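You operate a simulated robot arm through the tools that you are given. There is no shell and no other tool. Be economical: measure what you need, move in short steps, check, and stop when the job is done.

The job below is to be done with a simulated two-armed robot. You get a single attempt, and the scene is never put back.

JOB
Take the white roll on the second shelf from the bottom of the store rack and put it away on the fourth tier from the bottom of the wooden shelf. Take the tub on the second shelf from the bottom of the store rack and put it away on the top shelf c of the store rack. Put the blue box from the second shelf from the bottom of the store rack on the shelf c of the store rack and the yellow box in the floor of the plain carton. Put the brown cloth on the second shelf from the bottom of the store rack away on the middle tier of the wooden shelf. Push the gauge drawer shut. Fetch the chill pad from the front part of the sorting table and set it on the top of the check shelf. Put the brown tub on the basket row of the sorting table away on the fourth tier from the bottom of the wooden shelf. Put the bottle marked "water" from the back part of the sorting table on the jig end of the sorting table and the bottle labelled "soup" on the top of the bench belt. Put three of the rolls from the top of the bagging table on the front part of the sorting table. The order is free. Set down upright: box, bottle.

It is judged by the outcome, as a careful person would: the job done as asked, and still so three seconds after it is handed in. It fails if anything else is knocked over, pushed out of place, dropped, spilled or broken. Flat cloth is picked up by pressing the open fingertips on it (5 to 10 N) and closing them slowly along it; thin cloth reads only 2 to 8 mm in the jaws.

ROBOT AND FRAMES
Two 7-joint arms with two-finger parallel grippers on one trunk, on a base that drives. Base frame: it is fixed to the floor where the robot stands at the start and does not move with it; the origin is under the middle of the robot, x ahead of it, y to its left, z up. Units: m, degrees, N and s.
The left shoulder is at the start at [0.043, 0.139, 1.052], the right one opposite. With the tool pointing down near the work surface each hand reaches from about 0.1 to 0.6 m from the robot's upright axis, wherever it stands, measured 20 degrees to its own side. Places, roughly: box [1.5, 0, 0.5]; brown cloth (7x9x3 cm) [2.6, 0.1, 0.5]; brown tub (13x12x8 cm) [2.9, -6.5, 0.8]; chill pad [2.5, -5.5, 0.75]; floor of the plain carton [3.5, -1.1, 0.8]; fourth tier of the wooden shelf [-1.5, -4.7, 1.4]; front part of the sorting table [2.5, -5.6, 0.7]; gauge drawer [1.5, -3.3, 0.8]; grey bottle, short bottle, soap bottle [3.75, -6.5, 0.75]; jig end of the sorting table [2.5, -6.6, 0.7]; middle tier of the wooden shelf [-1.5, -4.7, 1]; roll (6x6x5 cm) [2.6, -7.4, 0.8]; shelf C of the store rack [2.5, 0.2, 0.9]; top of the bench belt [3.4, -4.9, 0.8]; top of the check shelf [6.6, -5.6, 0.9]; top shelf C of the store rack [2.1, 0.1, 1.6]; tub (10x10x8 cm) [0.8, 0.1, 0.5]; white roll (8x8x5 cm) [0.5, 0.2, 0.5]. Payload 3.43 kg a hand.
Tool frame (each hand has its own): the origin (TCP) lies between the finger pads and is the grasp point; the fingertips stand 0.03 m ahead of it; z points along the fingers, y is the line along which they close. Largest opening 0.094 m; finger width 0.028, thickness 0.01; the body of the gripper, 0.05 by 0.096 m, starts 0.055 m behind the TCP.
Orientation is told as [roll, pitch, yaw] about the base's x, y, z axes, in that order, counted from this pose: with the fingers straight down and closing along the base's y, the tool's x points along the base's -x, its y along +y and its z along -z.

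CONTROLS
- The arms move only by the tool servo_tool. It takes "left_moves", "right_moves" or both (then of equal length, played together; a hand with none holds still); each is a list of rows, each a list of 7 numbers: the shift along the tool's x, y, z in units of 50 mm (1.0 is 50 mm), then the turn, a rotation vector about the tool's x, y, z in units of 6 degrees (1.0 is 6 degrees), then the gripper command, from -1 (shut) to 1 (fully open), values between in proportion. In form: [[dx, dy, dz, wx, wy, wz, claw], ...]. A call has 1 to 10 rows; each row shifts and turns the commanded pose from where the row before left it, along the tool's axes as they then stand. A call with a number of a shift or a turn outside -1 to 1 is refused whole. A row lasts 0.2 s, in which the tool goes at most 0.05 m and 8.6 degrees; a call with a longer step from one row to the next is refused whole, and so is a gripper value outside its range. A pose out of reach is approached as far as the arm can. The call stops where the force on the tool passes 40 N (or 10 N more than at its start, if that is more) or the arm is blocked; 0.2 s more then pass. Each finger travels about 0.045 m/s and halts on what it meets, pressing with about 26 N; the grip force reading is that of the motor and also rises with nothing between the fingers. The clock runs only during rows and for 0.2 s after the last one: add rows that do not move to give the fingers time. The reply holds the time, the measured pose of the TCP, the force on the tool along the base axes, the opening and the grip force, in the units named above and with some noise, with the torque about the TCP (base axes, N m) and any sound that the robot's microphone picked up, and new pictures: "show" is both (left out), scene, wrist or none (wrist: the cameras of the hands that moved).
- Cameras (640 x 400 px; columns grow to the right, rows downward): "scene" is now at [0.1045, -0.0051, 1.1455]; the picture's right is [0.27, -0.96, -0.02], its down [-0.78, -0.20, -0.59] and it looks along [0.56, 0.18, -0.81] (base axes); focal length 279 px, centre (320, 200). "left" rides on the left gripper at [0.076, -0.014, -0.102] in its tool frame; the picture's right is [0.18, 0.98, 0.00], its down [-0.75, 0.14, -0.64] and it looks along [-0.63, 0.12, 0.77] (tool axes); focal length 243 px, centre (320, 200). "right" rides on the right gripper at [0.076, 0.014, -0.103] in its tool frame; the picture's right is [-0.18, 0.98, 0.00], its down [-0.75, -0.14, -0.64] and it looks along [-0.63, -0.12, 0.77] (tool axes); focal length 243 px, centre (320, 200). There is no depth. A picture from a camera that has moved, and an enlarged one, comes with that camera's place and axes in the base frame and with its lens.
- slide_trunk(by): slides the trunk up (or, below 0, down) by that many m; the arms and the scene camera ride with it, the base frame stays. It gives what a move gives, with no picture.
- steer(legs): drives the robot by 1 to 6 legs, each [ahead, left, turn to the left] in m, m and degrees, along the robot's own axes; the way and the turn of a leg run together, so that a leg with both is an arc; at most 1.5 m and 180 degrees a leg. The arms and the cameras ride along, it lands a little off, and it stops where it bumps. It gives what a move gives, and a new picture of the scene camera.
- head_to(pan, tilt): turns the head with the scene camera to pan (to the left, within 80 degrees either way) and tilt (down, from -29 to 69), counted from straight ahead of the robot. It gives what a move gives, and a new picture of the scene camera.
- inspect(camera, box): a new picture of the part [left, top, right, bottom] of that camera's present view, enlarged. The clock stands still meanwhile.
- sign_off(): hands the job in; it is judged then, once.

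Work in short steps. Places have to be worked out from the pictures, the camera data and where the tool is seen: move nearer, look again, correct. Check each grasp and each placing, and mend what went wrong. You have 577 turns and 360 pictures in all, those below and enlarged ones among them. Open the grippers and draw the arms clear of the work before you hand the job in, unless the task says otherwise; then end with one line.

The tools are called after "Request:" as a command line: name --argument value ..., lists and objects as JSON in quotes. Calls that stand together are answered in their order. servo_tool: Moves the arms, as the interface text tells. Its arguments: {"type":"object","properties":{"left_moves":{"type":"array","items":{"type":"array","items":{"type":"number"}}},"right_moves":{"type":"array","items":{"type":"array","items":{"type":"number"}}},"show":{"type":"string","enum":["both","scene","wrist","none"]}},"required":[]} The other tools are called the same way: slide_trunk (by) slides the trunk up or down; steer (legs) drives the base; head_to (pan, tilt) turns the head that bears the scene camera; inspect (camera, box) takes an enlarged picture of a part of a camera's view; sign_off () hands the job in.

At the start:

```text
time_s: 0.0
left_tcp_pos: [0.3089, 0.0967, 0.774]
left_orientation: [-22.5, -0.9, -4.6]
left_contact_force: [0.2, 0.2, -0.6]
left_moment: [-0.02, 0.0, 0.01]
left_opening: 0.0942
left_gripper_force: 0.0
right_tcp_pos: [0.2756, -0.064, 0.7275]
right_orientation: [1.7, -0.6, 0.0]
right_contact_force: [-0.6, -0.7, -0.2]
right_moment: [-0.01, 0.0, 0.04]
right_opening: 0.094
right_gripper_force: 0.1
trunk travel left (down, up): [-0.075, 0.192]
robot x, y, heading: [-0.0013, -0.0043, -0.0]
head pan, tilt: [15.4, 54.8]
```

scene: 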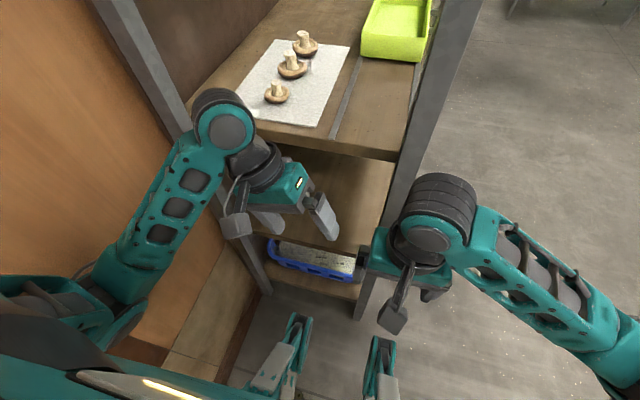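
right: 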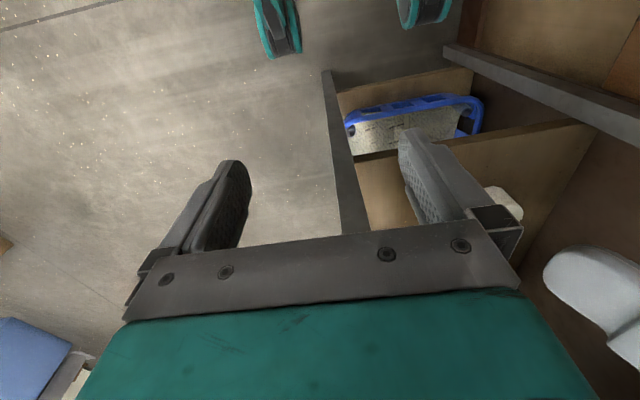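
left: 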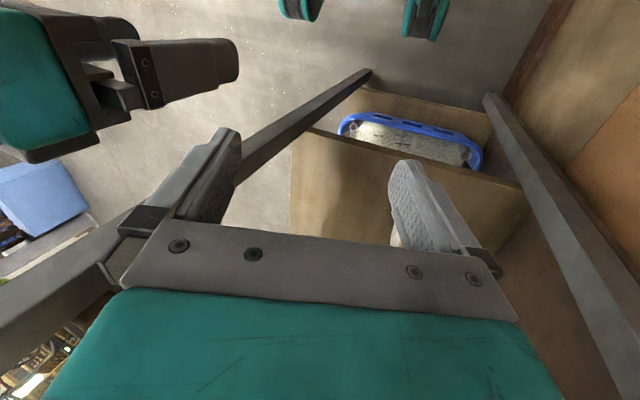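

I start by looking around with the head to understand the layout.

Request:
head_to --pan 0 --tilt 15

Request:
head_to --pan -70 --tilt 15

```text
time_s: 1.1
left_tcp_pos: [0.312, 0.0962, 0.7735]
left_orientation: [-24.9, -0.5, -4.8]
left_contact_force: [-0.5, 0.6, 0.1]
left_moment: [0.0, 0.01, 0.02]
left_opening: 0.094
left_gripper_force: 0.0
right_tcp_pos: [0.2787, -0.0556, 0.725]
right_orientation: [0.6, 0.0, -0.1]
right_contact_force: [0.1, 0.5, 0.4]
right_moment: [-0.04, -0.04, 0.03]
right_opening: 0.0941
right_gripper_force: 0.0
trunk travel left (down, up): [-0.075, 0.192]
robot x, y, heading: [0.0009, -0.0045, -0.0]
head pan, tilt: [0.0, 15.0]
camera scene: at [0.1349, -0.0105, 1.2038], right [0.0, -1.0, -0.01], down [-0.26, 0.01, -0.97], along [0.97, 0.0, -0.26], focal length 279 px, centre (320, 200)
```

scene: 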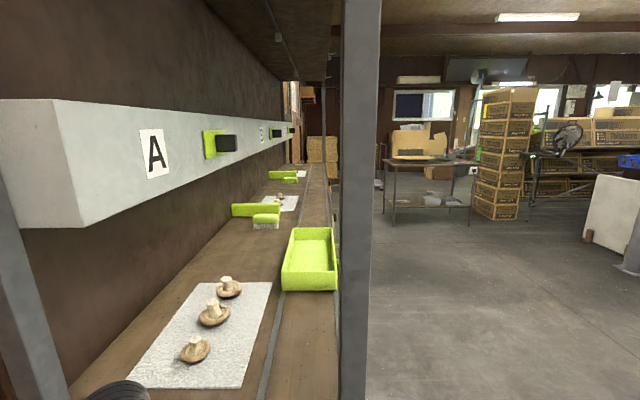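

```text
time_s: 2.5
left_tcp_pos: [0.3128, 0.0964, 0.7725]
left_orientation: [-25.0, -0.6, -4.8]
left_contact_force: [0.3, 0.3, -0.2]
left_moment: [-0.03, -0.01, -0.01]
left_opening: 0.0941
left_gripper_force: 0.0
right_tcp_pos: [0.2774, -0.0562, 0.7268]
right_orientation: [0.6, -0.1, 0.0]
right_contact_force: [0.2, 0.8, -0.1]
right_moment: [0.0, 0.02, -0.01]
right_opening: 0.0941
right_gripper_force: 0.0
trunk travel left (down, up): [-0.075, 0.192]
robot x, y, heading: [-0.002, -0.0003, -0.0]
head pan, tilt: [-70.0, 15.0]
camera scene: at [0.0733, -0.0977, 1.2033], right [-0.94, -0.34, 0.0], down [-0.09, 0.25, -0.96], along [0.33, -0.9, -0.27], focal length 279 px, centre (320, 200)
```

scene: 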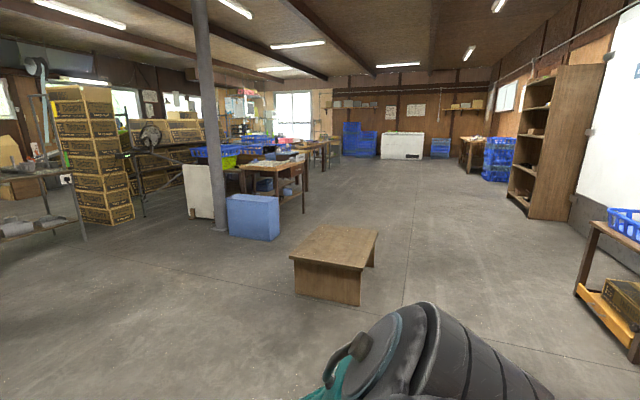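

The rack runs along x with its open front at about y≈-0.05. I back off, go round to its front side and turn to face it.

Request:
steer --legs '[[-0.15, 0, 0], [0, -0.75, 0], [0.75, 0, 0], [0, 0, 90]]'

Request:
head_to --pan 0 --tilt 40

```text
time_s: 15.1
left_tcp_pos: [0.4981, -0.4352, 0.7686]
left_orientation: [-24.0, -0.4, 85.7]
left_contact_force: [-0.5, 0.1, 0.6]
left_moment: [0.0, -0.01, -0.01]
left_opening: 0.0939
left_gripper_force: 0.0
right_tcp_pos: [0.6591, -0.4707, 0.7261]
right_orientation: [0.1, 0.0, 90.2]
right_contact_force: [-0.1, 0.1, -0.4]
right_moment: [0.01, -0.01, 0.02]
right_opening: 0.0942
right_gripper_force: 0.0
trunk travel left (down, up): [-0.075, 0.192]
robot x, y, heading: [0.6133, -0.7505, 90.2]
head pan, tilt: [-70.0, 15.0]
camera scene: at [0.6999, -0.6773, 1.2042], right [0.35, -0.94, 0.0], down [-0.24, -0.09, -0.97], along [0.91, 0.33, -0.26], focal length 279 px, centre (320, 200)
```

scene: 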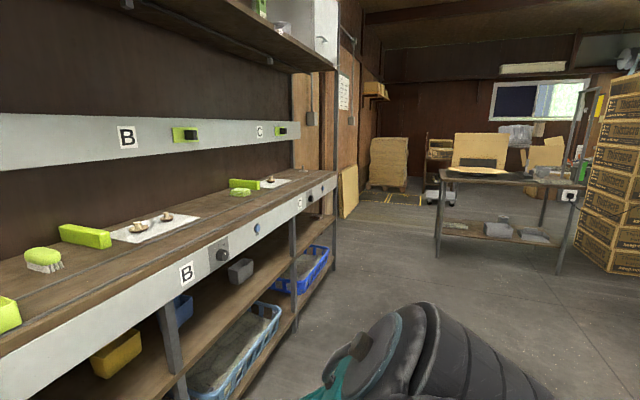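

```text
time_s: 16.5
left_tcp_pos: [0.4973, -0.4356, 0.7671]
left_orientation: [-24.0, -0.4, 85.8]
left_contact_force: [0.9, -0.7, -0.1]
left_moment: [-0.01, 0.03, 0.01]
left_opening: 0.094
left_gripper_force: 0.0
right_tcp_pos: [0.659, -0.4703, 0.7269]
right_orientation: [-0.1, 0.0, 90.3]
right_contact_force: [-0.8, 0.2, 0.5]
right_moment: [-0.01, -0.02, 0.03]
right_opening: 0.0938
right_gripper_force: 0.0
trunk travel left (down, up): [-0.075, 0.192]
robot x, y, heading: [0.6097, -0.7508, 90.2]
head pan, tilt: [0.0, 40.0]
camera scene: at [0.612, -0.6246, 1.1646], right [1.0, 0.0, 0.0], down [0.0, -0.64, -0.77], along [0.0, 0.77, -0.64], focal length 279 px, centre (320, 200)
```

scene: 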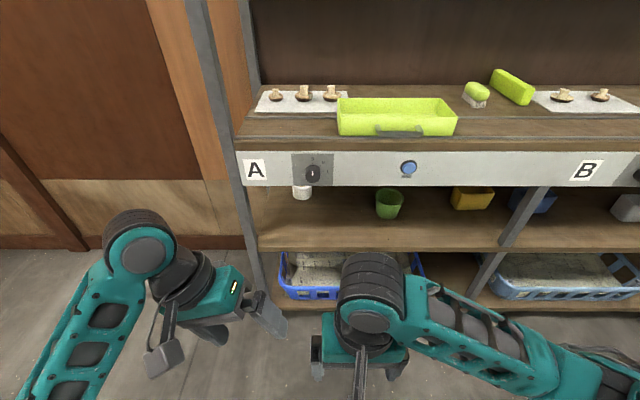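

I'll lower the trunk and swing both hands to a forward-pointing pose (about 60° up from straight down) while still clear of the rack.

Request:
slide_trunk --by -0.07

Request:
servo_tool --left_moves '[[-1, 0, 0, -1, -1, -0.7, 1], [-1, 0, 0.1, -1, -1, 0, 1], [-0.97, 0, 0.2, -1, -1, 0, 1], [-0.95, 0, 0.3, -1, -1, 0, 1], [0, 0, 0, 0, -1, 0, 1], [0, 0, 0, 0, -1, 0, 1], [0, 0, 0, 0, -1, 0, 1], [0, 0, 0, 0, -1, 0, 1], [0, 0, 0, 0, -1, 0, 1], [0, 0, 0, 0, -1, 0, 1]]' --right_moves '[[-1, 0, 0, 0, -1, 0, 1], [-1, 0, 0.1, 0, -1, 0, 1], [-0.97, 0, 0.2, 0, -1, 0, 1], [-0.95, 0, 0.3, 0, -1, 0, 1], [0, 0, 0, 0, -1, 0, 1], [0, 0, 0, 0, -1, 0, 1], [0, 0, 0, 0, -1, 0, 1], [0, 0, 0, 0, -1, 0, 1], [0, 0, 0, 0, -1, 0, 1], [0, 0, 0, 0, -1, 0, 1]]' --show "scene"

```text
time_s: 17.6
left_tcp_pos: [0.498, -0.4358, 0.6978]
left_orientation: [-24.0, -0.4, 85.6]
left_contact_force: [0.5, 0.4, 0.3]
left_moment: [0.03, -0.01, -0.02]
left_opening: 0.094
left_gripper_force: 0.1
right_tcp_pos: [0.6593, -0.471, 0.6551]
right_orientation: [0.0, 0.0, 90.1]
right_contact_force: [-0.4, 0.3, -0.4]
right_moment: [-0.01, -0.01, 0.0]
right_opening: 0.094
right_gripper_force: 0.1
trunk travel left (down, up): [-0.005, 0.262]
robot x, y, heading: [0.61, -0.7504, 90.3]
head pan, tilt: [0.0, 40.0]
```

```text
refused: row 1 steps farther than a row can; nothing moved
```

The combined step was too long; I shorten it.

Request:
servo_tool --left_moves '[[-0.9, 0, 0, -1, -0.9, 0, 1], [-0.9, 0, 0.1, -1, -1, 0, 1], [-0.9, 0, 0.2, -1, -1, 0, 1], [-0.9, 0, 0.3, -1, -1, 0, 1], [0, 0, 0, 0, -1, -0.7, 1], [0, 0, 0, 0, -1, 0, 1], [0, 0, 0, 0, -1, 0, 1], [0, 0, 0, 0, -1, 0, 1], [0, 0, 0, 0, -1, 0, 1], [0, 0, 0, 0, -1, 0, 1]]' --right_moves '[[-0.9, 0, 0, 0, -1, 0, 1], [-0.9, 0, 0.1, 0, -1, 0, 1], [-0.9, 0, 0.2, 0, -1, 0, 1], [-0.9, 0, 0.3, 0, -1, 0, 1], [0, 0, 0, 0, -1, 0, 1], [0, 0, 0, 0, -1, 0, 1], [0, 0, 0, 0, -1, 0, 1], [0, 0, 0, 0, -1, 0, 1], [0, 0, 0, 0, -1, 0, 1], [0, 0, 0, 0, -1, 0, 1]]' --show "scene"

```text
time_s: 19.8
left_tcp_pos: [0.5092, -0.2517, 0.6968]
left_orientation: [-4.9, -58.9, 98.3]
left_contact_force: [-0.5, -0.2, -0.1]
left_moment: [0.01, 0.02, -0.01]
left_opening: 0.0939
left_gripper_force: 0.0
right_tcp_pos: [0.6587, -0.2862, 0.6564]
right_orientation: [-0.1, -60.1, 90.3]
right_contact_force: [-1.4, -0.1, 0.5]
right_moment: [-0.02, 0.0, -0.02]
right_opening: 0.0938
right_gripper_force: 0.1
trunk travel left (down, up): [-0.005, 0.262]
robot x, y, heading: [0.6116, -0.7544, 90.1]
head pan, tilt: [0.0, 40.0]
camera scene: at [0.6119, -0.6246, 1.0947], right [1.0, 0.0, 0.0], down [0.0, -0.64, -0.77], along [0.0, 0.77, -0.64], focal length 279 px, centre (320, 200)
```

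scene: 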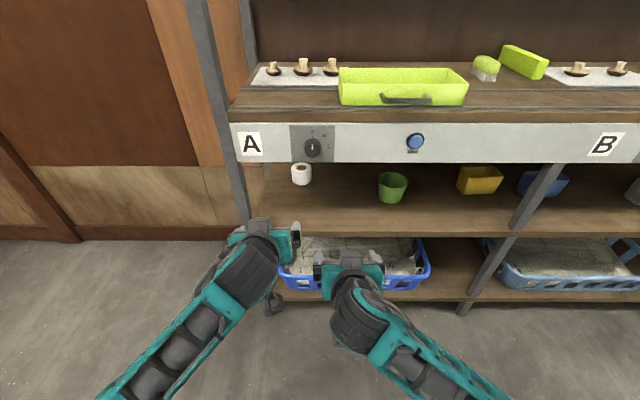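

Both hands point forward now. I zoom in to see the gripper geometry and the targets.

Request:
inspect --camera "scene" --box '[200, 140, 420, 320]'

Request:
inspect --camera "left" --box '[0, 0, 640, 400]'

Request:
inspect --camera "right" --box '[0, 0, 640, 400]'

```text
2.22 times, centred on (310, 230) of scene
camera zoom: at [0.6119, -0.6246, 1.0947], right [1.0, 0.0, 0.0], down [0.0, -0.64, -0.77], along [0.0, 0.77, -0.64], focal length 620 px, centre (342, 133)
```

zoom: 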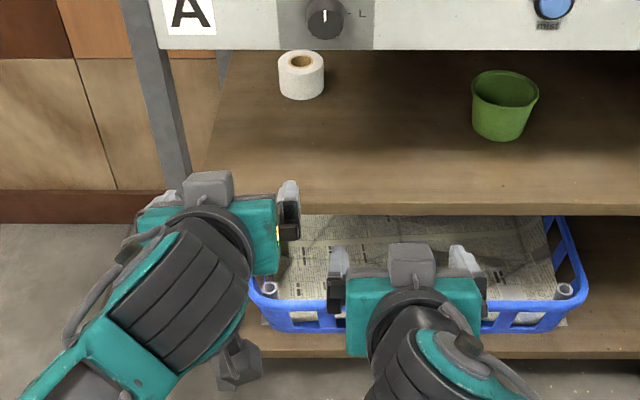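

```text
1.00 times, centred on (320, 200) of left
camera zoom: at [0.532, -0.3787, 0.6859], right [-0.97, -0.16, -0.2], down [-0.17, -0.18, 0.97], along [-0.19, 0.97, 0.14], focal length 243 px, centre (320, 200)
```

zoom: 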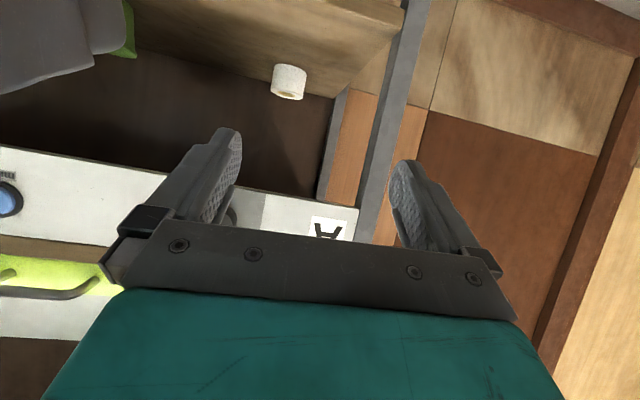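

```text
1.00 times, centred on (320, 200) of right
camera zoom: at [0.6449, -0.4137, 0.6413], right [-0.98, 0.09, 0.16], down [0.14, -0.18, 0.97], along [0.11, 0.98, 0.17], focal length 243 px, centre (320, 200)
```

zoom: 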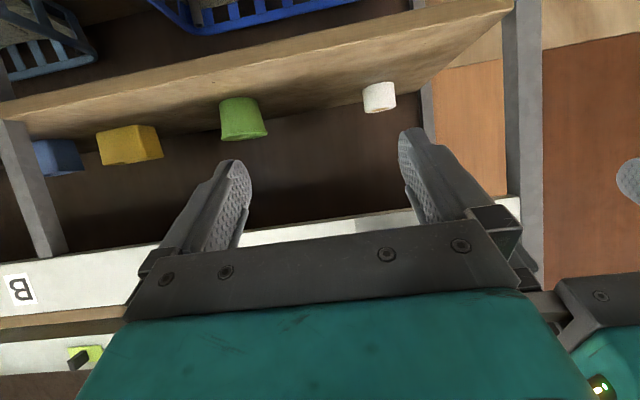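

Roll is at about (0.545, 0.21), tub at about (0.847, 0.118). I line both hands up in x and z in front of the rack opening.

Request:
servo_tool --left_moves '[[0, 0, 0, 0.38, 0, 0.69, 1], [0.228, -0.144, 0.778, 0, 0, 0, 1], [0.228, -0.144, 0.778, 0, 0, 0, 1], [0.228, -0.144, 0.778, 0, 0, 0, 1], [0.228, -0.144, 0.778, 0, 0, 0, 1], [0.228, -0.144, 0.778, 0, 0, 0, 1], [0, 0, 0, 0, 0, 0, 1]]' --right_moves '[[0.183, -0.633, 0.453, 0, 0, 0, 1], [0.183, -0.633, 0.453, 0, 0, 0, 1], [0.183, -0.633, 0.453, 0, 0, 0, 1], [0.183, -0.633, 0.453, 0, 0, 0, 1], [0.183, -0.633, 0.453, 0, 0, 0, 1], [0.183, -0.633, 0.453, 0, 0, 0, 1], [0, 0, 0, 0, 0, 0, 1]]'

```text
time_s: 21.4
left_tcp_pos: [0.5448, -0.1148, 0.5491]
left_orientation: [-0.4, -59.2, 90.3]
left_contact_force: [0.8, 0.2, 0.0]
left_moment: [0.03, -0.01, -0.01]
left_opening: 0.0938
left_gripper_force: 0.0
right_tcp_pos: [0.8492, -0.1939, 0.5412]
right_orientation: [0.1, -60.0, 90.1]
right_contact_force: [0.4, -1.6, 0.9]
right_moment: [-0.03, -0.02, -0.02]
right_opening: 0.0943
right_gripper_force: 0.1
trunk travel left (down, up): [-0.005, 0.262]
robot x, y, heading: [0.6059, -0.7468, 90.2]
head pan, tilt: [0.0, 40.0]
camera scene: at [0.612, -0.6245, 1.0946], right [1.0, 0.0, 0.0], down [0.0, -0.64, -0.77], along [0.0, 0.77, -0.64], focal length 279 px, centre (320, 200)
camera right: at [0.8353, -0.3221, 0.5266], right [-0.98, 0.09, 0.16], down [0.14, -0.18, 0.97], along [0.11, 0.98, 0.16], focal length 243 px, centre (320, 200)
camera left: at [0.5588, -0.2424, 0.5371], right [-0.98, -0.09, -0.16], down [-0.14, -0.17, 0.98], along [-0.12, 0.98, 0.15], focal length 243 px, centre (320, 200)
```

scene: 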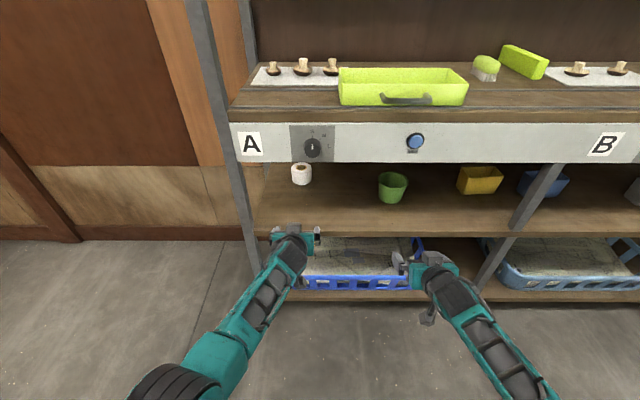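
right: 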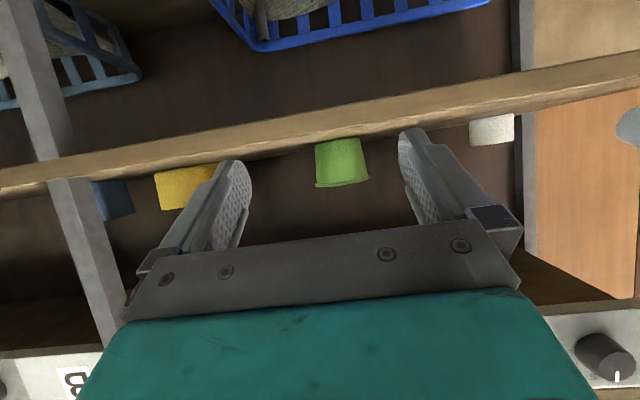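
left: 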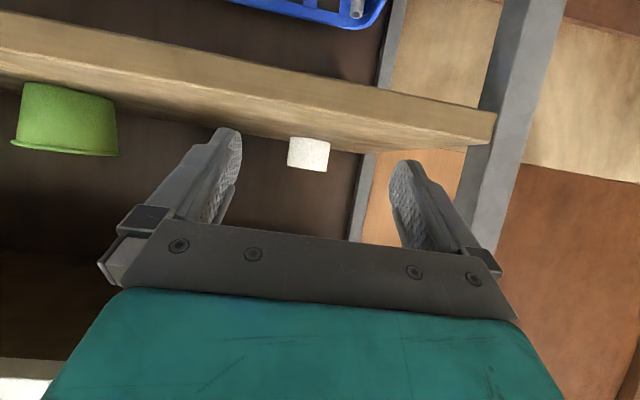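

Estimates agree within a centimetre. I drive in part way so the fingers enter the opening, then re-measure.

Request:
steer --legs '[[0.2, 0, 0]]'

Request:
inspect --camera "left" --box '[0, 0, 640, 400]'

Request:
inspect --camera "right" --box '[0, 0, 640, 400]'

```text
time_s: 23.0
left_tcp_pos: [0.5449, 0.0867, 0.5484]
left_orientation: [-0.2, -59.3, 90.3]
left_contact_force: [0.1, 0.2, 0.1]
left_moment: [0.03, -0.01, 0.01]
left_opening: 0.0938
left_gripper_force: 0.1
right_tcp_pos: [0.8478, 0.0072, 0.5405]
right_orientation: [0.1, -60.0, 90.2]
right_contact_force: [0.9, -0.8, 0.0]
right_moment: [-0.01, 0.01, 0.0]
right_opening: 0.0941
right_gripper_force: 0.2
trunk travel left (down, up): [-0.005, 0.262]
robot x, y, heading: [0.6103, -0.5511, 89.9]
head pan, tilt: [0.0, 40.0]
camera scene: at [0.6111, -0.4226, 1.0946], right [1.0, 0.0, 0.0], down [0.0, -0.64, -0.77], along [0.0, 0.77, -0.64], focal length 279 px, centre (320, 200)
```

scene: 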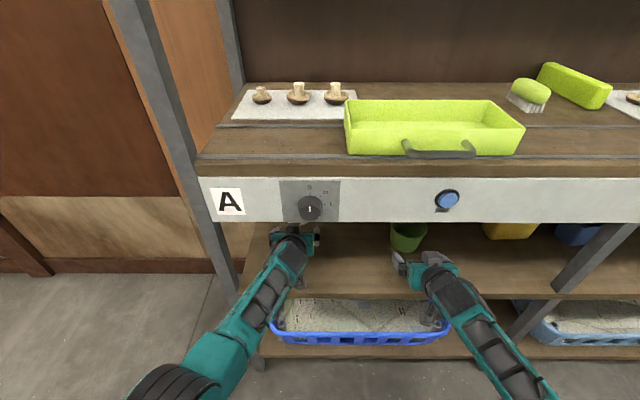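

```text
1.00 times, centred on (320, 200) of left
camera zoom: at [0.5574, -0.0408, 0.537], right [-0.98, -0.1, -0.16], down [-0.14, -0.16, 0.98], along [-0.12, 0.98, 0.15], focal length 243 px, centre (320, 200)
```

zoom: 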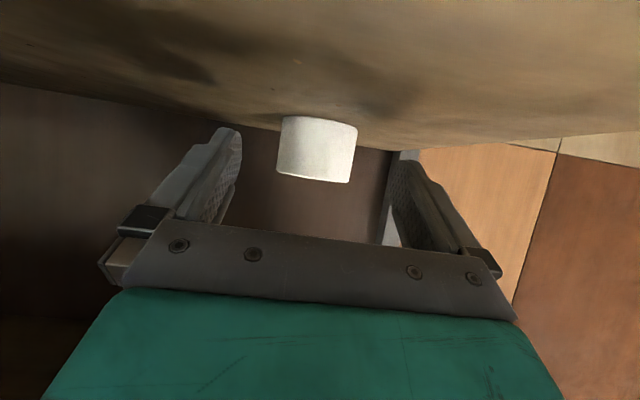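

```text
1.00 times, centred on (320, 200) of right
camera zoom: at [0.8337, -0.1203, 0.5267], right [-0.98, 0.09, 0.16], down [0.14, -0.18, 0.97], along [0.11, 0.98, 0.16], focal length 243 px, centre (320, 200)
```

zoom: 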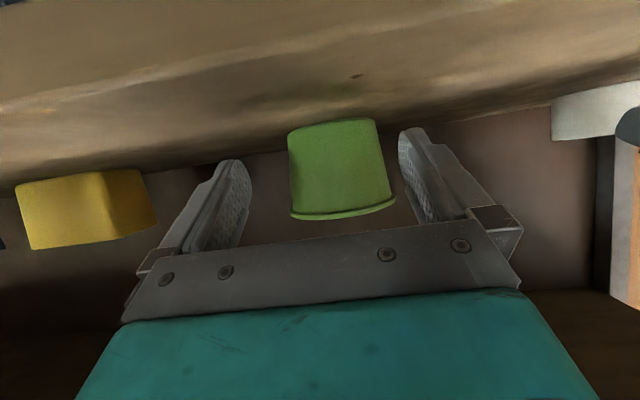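

Roll centre ≈(0.538, 0.207), TCP 7 mm too far right. The tub is about as wide as the jaws, so I'll pinch its side wall at the rim instead: raise the right hand over the right wall (x≈0.883) before driving further.

Request:
servo_tool --left_moves '[[0.11, 0.07, 0.06, 0, 0, 0, 1], [0.11, 0.07, 0.06, 0, 0, 0, 1], [0, 0, 0, 0, 0, 0, 1]]' --right_moves '[[-0.85, -0.35, -0.4, 0, 0, 0, 1], [-0.85, -0.35, -0.4, 0, 0, 0, 1], [0, 0, 0, 0, 0, 0, 1]]' --show "none"

Request:
steer --legs '[[0.1, 0, 0]]'

Request:
inspect --camera "left" --box '[0, 0, 640, 400]'

Request:
inspect --camera "right" --box '[0, 0, 640, 400]'

```text
refused: row 1 steps farther than a row can; nothing moved
```

```text
time_s: 24.1
left_tcp_pos: [0.5442, 0.188, 0.5489]
left_orientation: [-0.2, -59.3, 90.3]
left_contact_force: [-0.2, 0.1, 0.0]
left_moment: [-0.01, -0.01, 0.0]
left_opening: 0.0941
left_gripper_force: 0.1
right_tcp_pos: [0.8471, 0.1081, 0.5408]
right_orientation: [0.1, -60.0, 90.2]
right_contact_force: [0.5, -0.2, 0.7]
right_moment: [0.01, -0.03, 0.02]
right_opening: 0.0939
right_gripper_force: 0.1
trunk travel left (down, up): [-0.005, 0.262]
robot x, y, heading: [0.611, -0.4468, 90.0]
head pan, tilt: [0.0, 40.0]
camera scene: at [0.6107, -0.3215, 1.0946], right [1.0, 0.0, 0.0], down [0.0, -0.64, -0.77], along [0.0, 0.77, -0.64], focal length 279 px, centre (320, 200)
```

scene: 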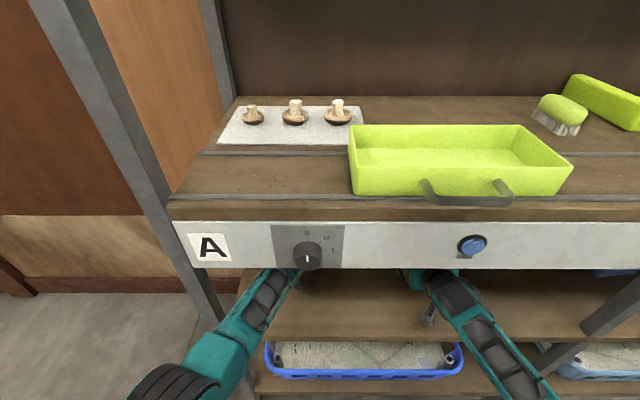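

```text
1.00 times, centred on (320, 200) of left
camera zoom: at [0.5573, 0.0603, 0.537], right [-0.98, -0.09, -0.16], down [-0.14, -0.16, 0.98], along [-0.12, 0.98, 0.15], focal length 243 px, centre (320, 200)
```

zoom: 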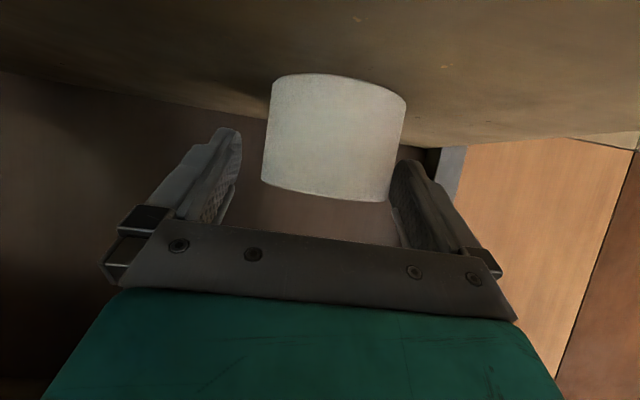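

```text
1.00 times, centred on (320, 200) of right
camera zoom: at [0.8336, -0.0193, 0.5267], right [-0.98, 0.09, 0.16], down [0.14, -0.18, 0.97], along [0.11, 0.98, 0.16], focal length 243 px, centre (320, 200)
```

zoom: 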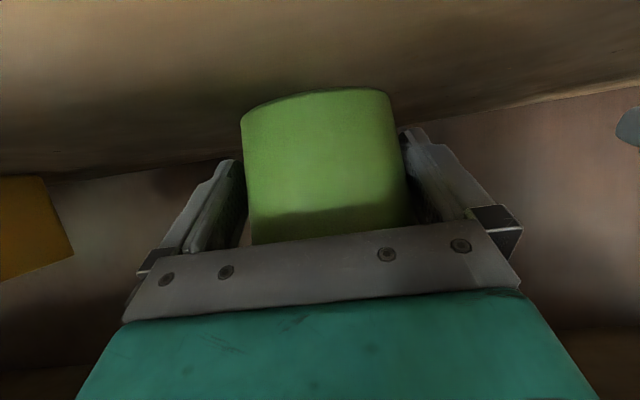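

Unexpectedly the base still drove, but without contact: the tub is now between the right fingers and the roll between the left ones. I make small centring corrections and close both grips.

Request:
servo_tool --left_moves '[[0, 0.16, 0.1, 0, 0, 0, 1], [0, 0, 0.31, 0, 0, 0, 1], [0, 0, 0, 0, 0, 0, 0.5], [0, 0, 0, 0, 0, 0, -0.2], [0, 0, 0, 0, 0, 0, -1], [0, 0, 0, 0, 0, 0, -1], [0, 0, 0, 0, 0, 0, -1]]' --right_moves '[[0, 0.08, 0, 0, 0, 0, 1], [-0.08, 0, 0.14, 0, 0, 0, 1], [0, 0, 0, 0, 0, 0, 0.9], [0, 0, 0, 0, 0, 0, 0.7], [0, 0, 0, 0, 0, 0, 0.5], [0, 0, 0, 0, 0, 0, 0.3], [0, 0, 0, 0, 0, 0, 0.3]]' --show "wrist"

```text
time_s: 25.7
left_tcp_pos: [0.5356, 0.2069, 0.5375]
left_orientation: [-0.3, -59.1, 90.3]
left_contact_force: [0.6, -0.2, 0.6]
left_moment: [0.02, -0.1, -0.01]
left_opening: 0.0754
left_gripper_force: 26.2
right_tcp_pos: [0.8416, 0.1174, 0.5406]
right_orientation: [0.0, -60.0, 90.2]
right_contact_force: [0.1, -0.2, -0.2]
right_moment: [-0.01, -0.02, -0.01]
right_opening: 0.0885
right_gripper_force: 25.4
trunk travel left (down, up): [-0.005, 0.262]
robot x, y, heading: [0.6103, -0.446, 90.0]
head pan, tilt: [0.0, 40.0]
camera right: at [0.8293, -0.0104, 0.5265], right [-0.98, 0.09, 0.16], down [0.14, -0.18, 0.97], along [0.11, 0.98, 0.16], focal length 243 px, centre (320, 200)
camera left: at [0.5495, 0.0788, 0.5265], right [-0.98, -0.09, -0.16], down [-0.14, -0.17, 0.98], along [-0.12, 0.98, 0.15], focal length 243 px, centre (320, 200)
```

right: 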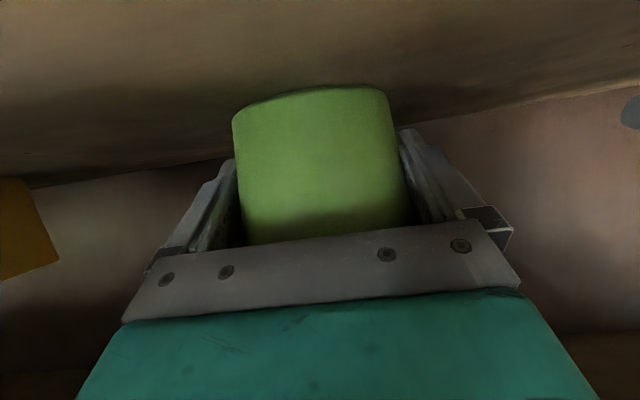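
left: 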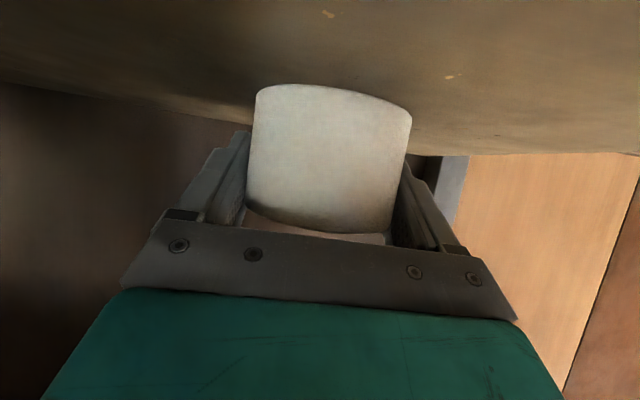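

Both are gripped (0.075 and 0.0885). I lift both 3 cm and back out of the rack.

Request:
servo_tool --left_moves '[[-0.26, 0, -0.15, 0, 0, 0, -1], [-0.26, 0, -0.15, 0, 0, 0, -1], [0, 0, 0, 0, 0, 0, -1]]' --right_moves '[[-0.26, 0, -0.15, 0, 0, 0, -1], [-0.26, 0, -0.15, 0, 0, 0, -1], [0, 0, 0, 0, 0, 0, -1]]' --show "wrist"

```text
time_s: 26.5
left_tcp_pos: [0.536, 0.2076, 0.5671]
left_orientation: [-0.2, -59.2, 90.3]
left_contact_force: [-0.4, 0.8, -0.7]
left_moment: [0.02, -0.02, 0.01]
left_opening: 0.0754
left_gripper_force: 26.1
right_tcp_pos: [0.8437, 0.1163, 0.5711]
right_orientation: [0.0, -60.0, 90.2]
right_contact_force: [0.0, -0.1, -0.5]
right_moment: [0.04, 0.02, -0.02]
right_opening: 0.0883
right_gripper_force: 26.0
trunk travel left (down, up): [-0.005, 0.262]
robot x, y, heading: [0.608, -0.4507, 90.2]
head pan, tilt: [0.0, 40.0]
camera right: at [0.8299, -0.0117, 0.5562], right [-0.98, 0.09, 0.16], down [0.14, -0.18, 0.97], along [0.11, 0.98, 0.16], focal length 243 px, centre (320, 200)
camera left: at [0.5495, 0.0788, 0.5553], right [-0.98, -0.09, -0.16], down [-0.14, -0.16, 0.98], along [-0.12, 0.98, 0.15], focal length 243 px, centre (320, 200)
```

right: 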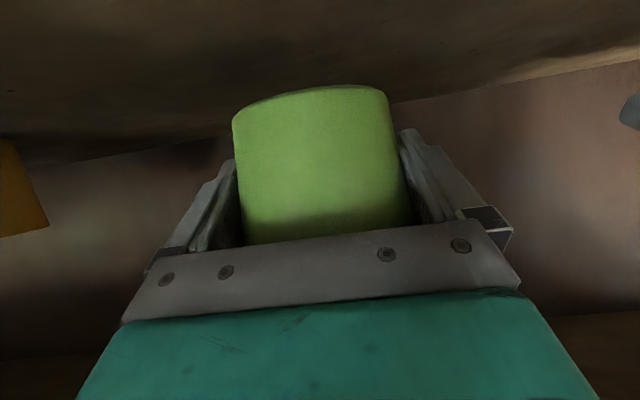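
left: 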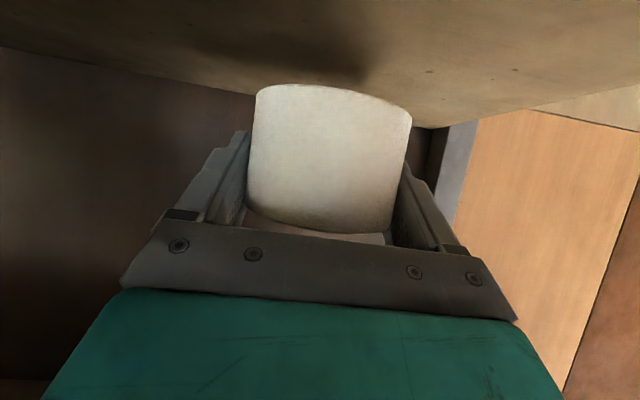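

Both items are held off the shelf. I back out and move along the rack to section C.

Request:
steer --legs '[[-0.5, 0, 0], [0, -1.4, 0]]'

Request:
head_to --pan 0 --tilt 0

```text
time_s: 36.0
left_tcp_pos: [1.955, -0.2902, 0.5669]
left_orientation: [-0.3, -59.0, 89.4]
left_contact_force: [-0.2, -0.5, -1.8]
left_moment: [0.01, -0.05, 0.02]
left_opening: 0.0756
left_gripper_force: 26.6
right_tcp_pos: [2.261, -0.3868, 0.5703]
right_orientation: [0.0, -60.0, 89.3]
right_contact_force: [0.3, 0.6, -0.9]
right_moment: [0.03, 0.01, 0.02]
right_opening: 0.0879
right_gripper_force: 25.8
trunk travel left (down, up): [-0.005, 0.262]
robot x, y, heading: [2.015, -0.9434, 89.3]
head pan, tilt: [0.0, 40.0]
camera scene: at [2.0222, -0.8197, 1.0946], right [1.0, -0.01, 0.0], down [-0.01, -0.64, -0.77], along [0.01, 0.77, -0.64], focal length 279 px, centre (320, 200)
```

scene: 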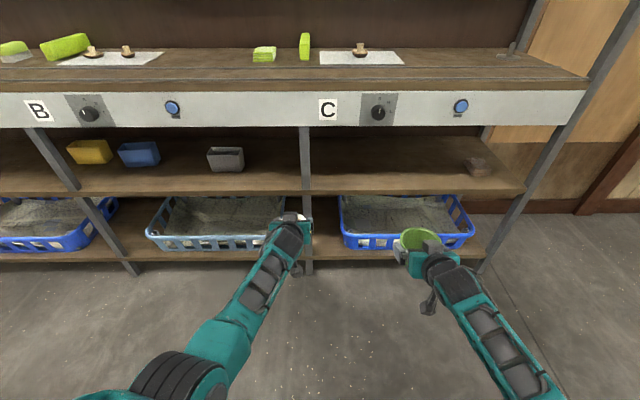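

```text
time_s: 37.1
left_tcp_pos: [1.9553, -0.2899, 0.5669]
left_orientation: [-0.4, -59.2, 89.4]
left_contact_force: [0.5, 0.3, -0.9]
left_moment: [0.04, 0.0, 0.01]
left_opening: 0.0754
left_gripper_force: 25.7
right_tcp_pos: [2.2616, -0.3864, 0.5707]
right_orientation: [0.1, -60.0, 89.4]
right_contact_force: [0.9, -0.7, -0.9]
right_moment: [0.0, -0.02, 0.0]
right_opening: 0.0877
right_gripper_force: 25.6
trunk travel left (down, up): [-0.005, 0.262]
robot x, y, heading: [2.0195, -0.9465, 89.5]
head pan, tilt: [0.0, 0.0]
camera scene: at [2.0222, -0.8147, 1.1582], right [1.0, -0.01, 0.0], down [0.0, 0.0, -1.0], along [0.01, 1.0, 0.0], focal length 279 px, centre (320, 200)
```

scene: 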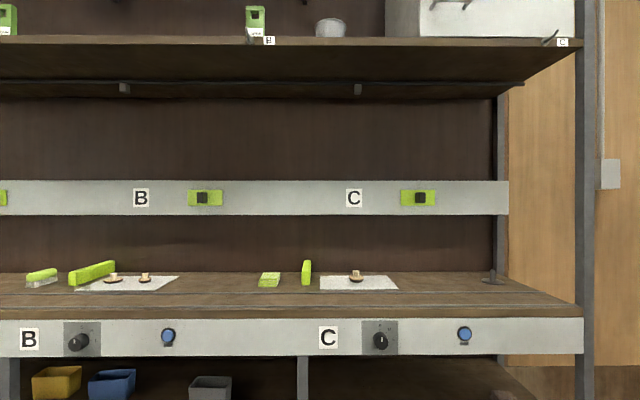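

Section C of the top shelf lies between the small "B" and "C" labels, with a bowl and a cabinet in it. I raise the trunk to see it better.

Request:
slide_trunk --by 0.26

Request:
head_to --pan 0 --tilt -10

```text
time_s: 39.8
left_tcp_pos: [1.9549, -0.2899, 0.827]
left_orientation: [-0.3, -59.1, 89.4]
left_contact_force: [0.1, -0.5, -1.5]
left_moment: [-0.01, 0.0, 0.05]
left_opening: 0.0757
left_gripper_force: 25.4
right_tcp_pos: [2.2608, -0.3863, 0.8306]
right_orientation: [0.0, -60.0, 89.3]
right_contact_force: [-0.7, 0.4, -0.7]
right_moment: [0.02, -0.01, -0.01]
right_opening: 0.0874
right_gripper_force: 25.3
trunk travel left (down, up): [-0.265, 0.002]
robot x, y, heading: [2.0211, -0.9463, 89.4]
head pan, tilt: [0.0, 0.0]
```

```text
time_s: 40.5
left_tcp_pos: [1.9548, -0.2911, 0.8272]
left_orientation: [-0.3, -59.1, 89.4]
left_contact_force: [0.1, 0.0, -1.0]
left_moment: [0.02, 0.01, -0.04]
left_opening: 0.0752
left_gripper_force: 26.4
right_tcp_pos: [2.2608, -0.3874, 0.8305]
right_orientation: [0.0, -60.0, 89.4]
right_contact_force: [-0.8, 0.6, -0.5]
right_moment: [0.03, 0.01, 0.0]
right_opening: 0.0876
right_gripper_force: 25.5
trunk travel left (down, up): [-0.265, 0.002]
robot x, y, heading: [2.0187, -0.9458, 89.5]
head pan, tilt: [0.0, -10.0]
camera scene: at [2.0222, -0.8203, 1.4335], right [1.0, -0.01, 0.0], down [0.0, 0.17, -0.98], along [0.01, 0.98, 0.17], focal length 279 px, centre (320, 200)
```

scene: 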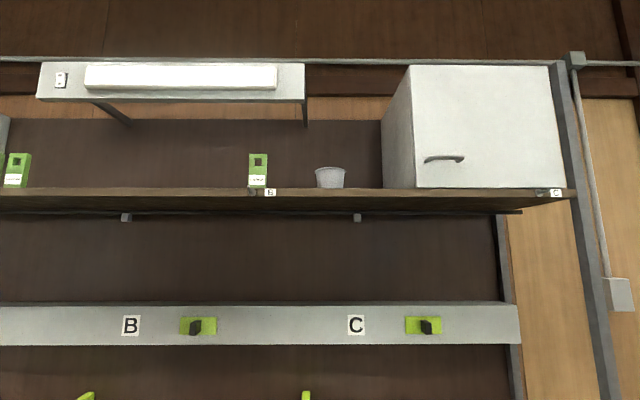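

The gap between bowl (right edge ≈2.10) and cabinet (≈2.28) fits the tub at x≈2.185. I raise the right hand straight up and the left hand up and back, out of the way.

Request:
servo_tool --left_moves '[[-0.86, 0, -0.5, 0, 0, 0, -1], [-0.86, 0, -0.5, 0, 0, 0, -1], [-0.86, 0, -0.5, 0, 0, 0, -1], [-0.86, 0, -0.5, 0, 0, 0, -1], [-0.86, 0, -0.5, 0, 0, 0, -1], [-0.86, 0, -0.5, 0, 0, 0, -1], [0.5, 0, -0.86, 0, 0, 0, -1], [0.5, 0, -0.86, 0, 0, 0, -1], [0.5, 0, -0.86, 0, 0, 0, -1], [0, 0, 0, 0, 0, 0, -1]]' --right_moves '[[-0.86, 0, -0.5, 0, 0, 0, -1], [-0.86, 0, -0.5, 0, 0, 0, -1], [-0.86, 0, -0.5, 0, 0, 0, -1], [-0.86, 0, -0.5, 0, 0, 0, -1], [-0.86, 0, -0.5, 0, 0, 0, -1], [-0.86, 0, -0.5, 0, 0, 0, -1], [-0.86, 0, -0.5, 0, 0, 0, -1], [-0.86, 0, -0.5, 0, 0, 0, -1], [-0.86, 0, -0.5, 0, 0, 0, -1], [-0.86, 0, -0.5, 0, 0, 0, -1]]' --show "scene"

Request:
servo_tool --right_moves '[[-0.86, 0, -0.5, 0, 0, 0, -1], [-0.86, 0, -0.5, 0, 0, 0, -1], [-0.86, 0, -0.5, 0, 0, 0, -1], [-0.86, 0, -0.5, 0, 0, 0, -1], [-0.86, 0, -0.5, 0, 0, 0, -1], [-0.86, 0, -0.5, 0, 0, 0, -1], [-0.86, 0, -0.5, 0, 0, 0, -1], [-0.43, 0, -0.25, 0, 0, 0, -1], [0, 0, 0, 0, 0, 0, -1]]'

```text
time_s: 42.9
left_tcp_pos: [1.952, -0.4266, 1.1632]
left_orientation: [-0.3, -63.6, 89.3]
left_contact_force: [-1.0, -0.2, -1.0]
left_moment: [0.02, -0.02, 0.0]
left_opening: 0.0754
left_gripper_force: 26.1
right_tcp_pos: [2.2622, -0.3873, 1.3277]
right_orientation: [0.0, -59.9, 89.3]
right_contact_force: [0.6, -0.2, 0.3]
right_moment: [0.01, -0.02, 0.0]
right_opening: 0.0877
right_gripper_force: 26.1
trunk travel left (down, up): [-0.265, 0.002]
robot x, y, heading: [2.0186, -0.9437, 89.6]
head pan, tilt: [0.0, -10.0]
stopped in row 10 (left hand): the arm was blocked; the commanded pose is now the measured one
camera scene: at [2.0223, -0.8204, 1.4335], right [1.0, -0.01, 0.0], down [0.0, 0.17, -0.98], along [0.01, 0.98, 0.17], focal length 279 px, centre (320, 200)
```

scene: 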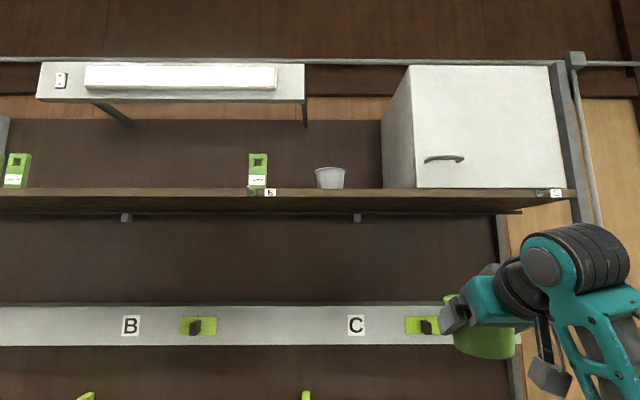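

```text
time_s: 44.9
left_tcp_pos: [1.9524, -0.4269, 1.163]
left_orientation: [-0.3, -63.6, 89.2]
left_contact_force: [-1.4, 0.2, 0.4]
left_moment: [-0.01, 0.0, 0.02]
left_opening: 0.0755
left_gripper_force: 26.6
right_tcp_pos: [2.2498, -0.4098, 1.6458]
right_orientation: [-0.1, -59.9, 89.4]
right_contact_force: [0.5, 0.4, 0.5]
right_moment: [0.01, 0.0, -0.01]
right_opening: 0.0871
right_gripper_force: 26.1
right hand out of reach, approached as far as the arm can: row 7, 8
trunk travel left (down, up): [-0.265, 0.002]
robot x, y, heading: [2.0165, -0.9479, 89.1]
head pan, tilt: [0.0, -10.0]
camera scene: at [2.0222, -0.8196, 1.4334], right [1.0, -0.01, 0.0], down [0.0, 0.17, -0.98], along [0.01, 0.98, 0.17], focal length 279 px, centre (320, 200)
camera right: at [2.2351, -0.5365, 1.6309], right [-0.98, 0.1, 0.16], down [0.14, -0.18, 0.97], along [0.13, 0.98, 0.16], focal length 243 px, centre (320, 200)
```

scene: 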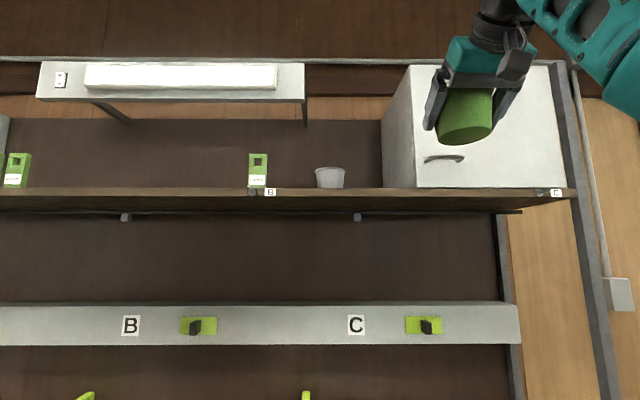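
right: 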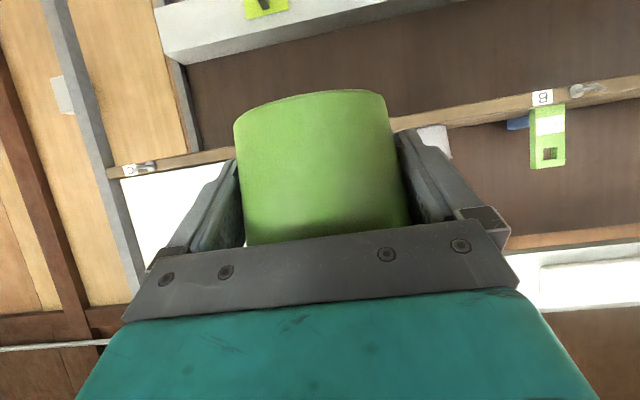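

The arm ran out of reach; closer in it can go higher. I pull the right hand back 0.1 m, raise to about 1.69, and check left arm posture.

Request:
servo_tool --right_moves '[[0.5, 0, -0.86, 0, 0, 0, -1], [0.5, 0, -0.86, 0, 0, 0, -1], [-0.5, 0, -0.28, 0, 0, 0, -1], [-0.3, 0, -0.17, 0, 0, 0, -1], [0, 0, 0, 0, 0, 0, -1]]' --show "none"

Request:
head_to --pan 0 --tilt 45

```text
time_s: 46.1
left_tcp_pos: [1.9512, -0.4277, 1.1616]
left_orientation: [-0.2, -63.6, 89.5]
left_contact_force: [0.2, 1.0, -1.3]
left_moment: [0.01, 0.01, 0.01]
left_opening: 0.0754
left_gripper_force: 26.5
right_tcp_pos: [2.2505, -0.5088, 1.688]
right_orientation: [-0.1, -59.8, 89.5]
right_contact_force: [0.3, 0.1, -0.5]
right_moment: [-0.01, -0.07, -0.02]
right_opening: 0.0871
right_gripper_force: 26.2
trunk travel left (down, up): [-0.265, 0.002]
robot x, y, heading: [2.0171, -0.9449, 89.1]
head pan, tilt: [0.0, -10.0]
```

```text
time_s: 47.3
left_tcp_pos: [1.9519, -0.4275, 1.1624]
left_orientation: [-0.2, -63.5, 89.2]
left_contact_force: [-0.2, -0.6, -0.9]
left_moment: [0.0, 0.0, 0.0]
left_opening: 0.0756
left_gripper_force: 25.7
right_tcp_pos: [2.2531, -0.5101, 1.6905]
right_orientation: [0.0, -59.8, 89.4]
right_contact_force: [-0.3, 0.3, -0.7]
right_moment: [-0.02, -0.01, -0.04]
right_opening: 0.0869
right_gripper_force: 25.3
trunk travel left (down, up): [-0.265, 0.002]
robot x, y, heading: [2.0191, -0.9475, 89.4]
head pan, tilt: [0.0, 45.0]
camera scene: at [2.0221, -0.8233, 1.3474], right [1.0, -0.01, 0.0], down [-0.01, -0.71, -0.71], along [0.01, 0.71, -0.71], focal length 279 px, centre (320, 200)
```

scene: 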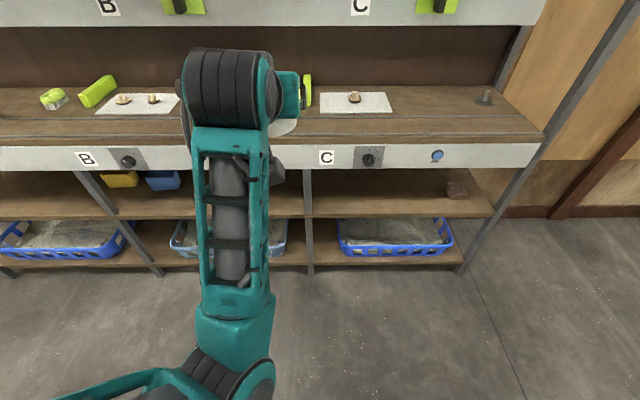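

Left arm is clear. I strafe left 0.065 and drive 0.3 forward, then check with head up.

Request:
steer --legs '[[0, 0.065, 0.5], [0.3, 0, 0]]'

Request:
head_to --pan 0 --tilt -25

Request:
inspect --camera "right" --box '[0, 0, 640, 400]'

```text
time_s: 50.0
left_tcp_pos: [1.8863, -0.1284, 1.1618]
left_orientation: [-0.2, -63.6, 89.6]
left_contact_force: [0.2, -0.2, -1.4]
left_moment: [-0.03, -0.01, 0.01]
left_opening: 0.0754
left_gripper_force: 26.1
right_tcp_pos: [2.1874, -0.2095, 1.6903]
right_orientation: [0.0, -59.9, 89.7]
right_contact_force: [0.3, -0.1, -0.2]
right_moment: [-0.02, 0.01, -0.03]
right_opening: 0.0869
right_gripper_force: 26.5
trunk travel left (down, up): [-0.265, 0.002]
robot x, y, heading: [1.9561, -0.6462, 90.0]
head pan, tilt: [0.0, 45.0]
camera scene: at [1.9583, -0.5239, 1.3473], right [1.0, -0.01, 0.0], down [0.0, -0.71, -0.71], along [0.0, 0.71, -0.71], focal length 279 px, centre (320, 200)
```

scene: 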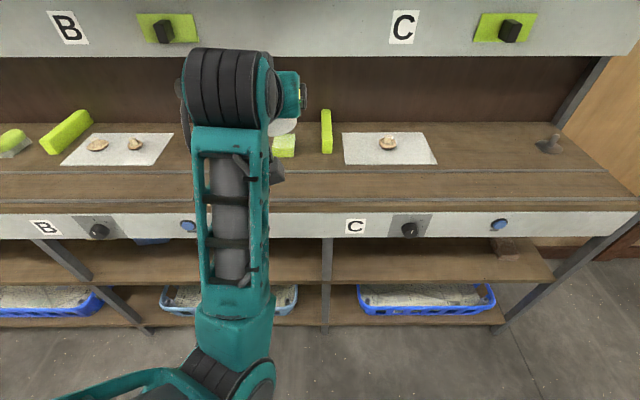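

```text
time_s: 51.4
left_tcp_pos: [1.8855, -0.1283, 1.1626]
left_orientation: [-0.2, -63.7, 89.5]
left_contact_force: [0.3, -0.9, -0.8]
left_moment: [0.04, -0.01, -0.01]
left_opening: 0.0757
left_gripper_force: 25.7
right_tcp_pos: [2.1877, -0.2084, 1.6891]
right_orientation: [0.0, -59.9, 89.8]
right_contact_force: [0.1, -0.6, -0.4]
right_moment: [0.0, 0.0, -0.01]
right_opening: 0.087
right_gripper_force: 26.2
trunk travel left (down, up): [-0.265, 0.002]
robot x, y, heading: [1.959, -0.6465, 89.5]
head pan, tilt: [0.0, -25.0]
camera scene: at [1.9583, -0.5347, 1.4539], right [1.0, -0.01, 0.0], down [0.0, 0.42, -0.91], along [0.01, 0.91, 0.42], focal length 279 px, centre (320, 200)
```

scene: 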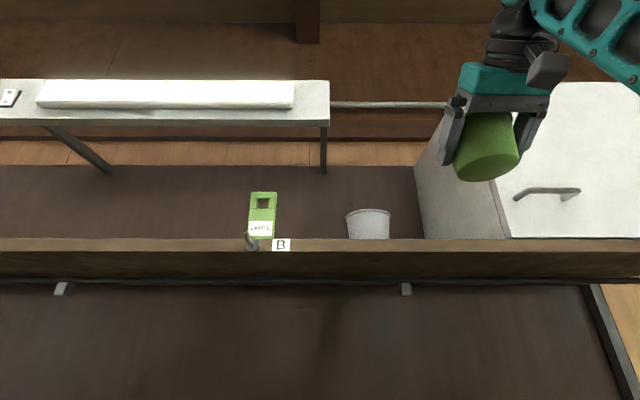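

```text
1.00 times, centred on (320, 200) of right
camera zoom: at [2.1721, -0.3368, 1.6759], right [-0.98, 0.1, 0.16], down [0.14, -0.18, 0.97], along [0.12, 0.98, 0.16], focal length 243 px, centre (320, 200)
```

zoom: 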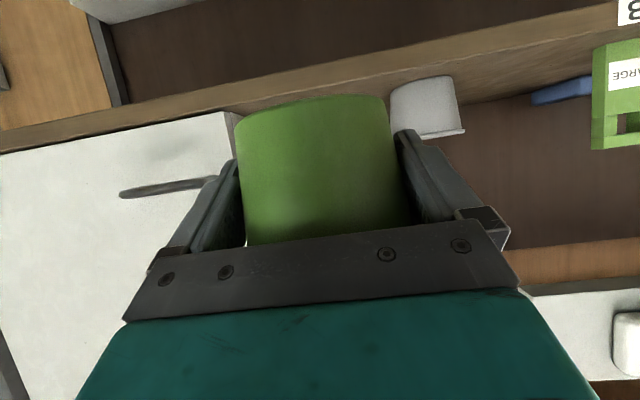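

Shelf surface z≈1.60, cabinet face x≈2.29, bowl edge ≈2.105; tub centred at 2.187. I drive forward 0.235.

Request:
steer --legs '[[0.235, 0, 0]]'

Request:
inspect --camera "right" --box '[0, 0, 640, 400]'

```text
time_s: 53.1
left_tcp_pos: [1.8855, 0.1076, 1.163]
left_orientation: [-0.2, -63.6, 89.7]
left_contact_force: [0.4, 0.3, -1.5]
left_moment: [-0.01, 0.03, 0.04]
left_opening: 0.0754
left_gripper_force: 26.3
right_tcp_pos: [2.1868, 0.027, 1.6903]
right_orientation: [-0.1, -60.0, 89.9]
right_contact_force: [0.5, -0.7, -0.9]
right_moment: [0.0, 0.04, -0.05]
right_opening: 0.0866
right_gripper_force: 25.7
trunk travel left (down, up): [-0.265, 0.002]
robot x, y, heading: [1.953, -0.4095, 90.0]
head pan, tilt: [0.0, -25.0]
camera scene: at [1.9592, -0.2984, 1.4539], right [1.0, 0.0, 0.0], down [0.0, 0.42, -0.91], along [0.0, 0.91, 0.42], focal length 279 px, centre (320, 200)
```

scene: 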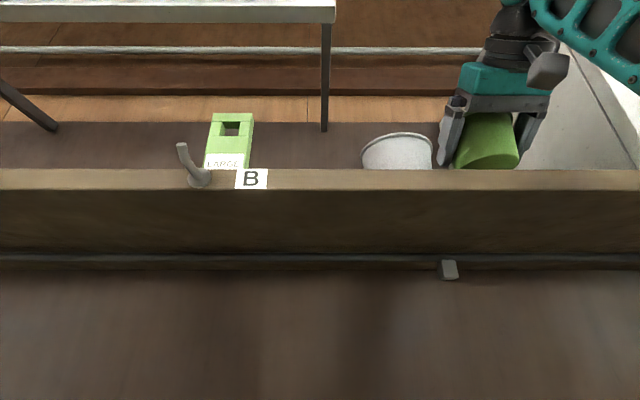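

```text
1.00 times, centred on (320, 200) of right
camera zoom: at [2.1726, -0.1, 1.6757], right [-0.98, 0.1, 0.16], down [0.14, -0.18, 0.97], along [0.12, 0.98, 0.16], focal length 243 px, centre (320, 200)
```

zoom: 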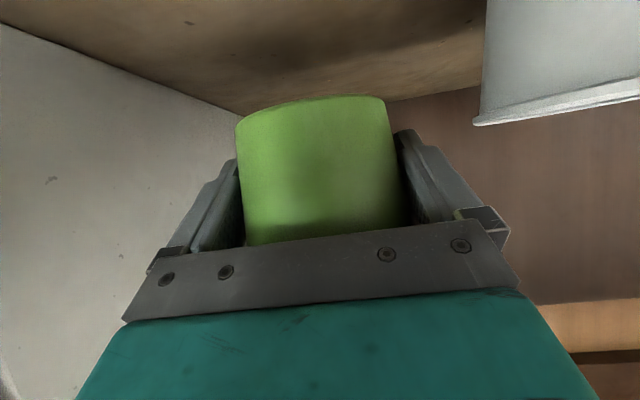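

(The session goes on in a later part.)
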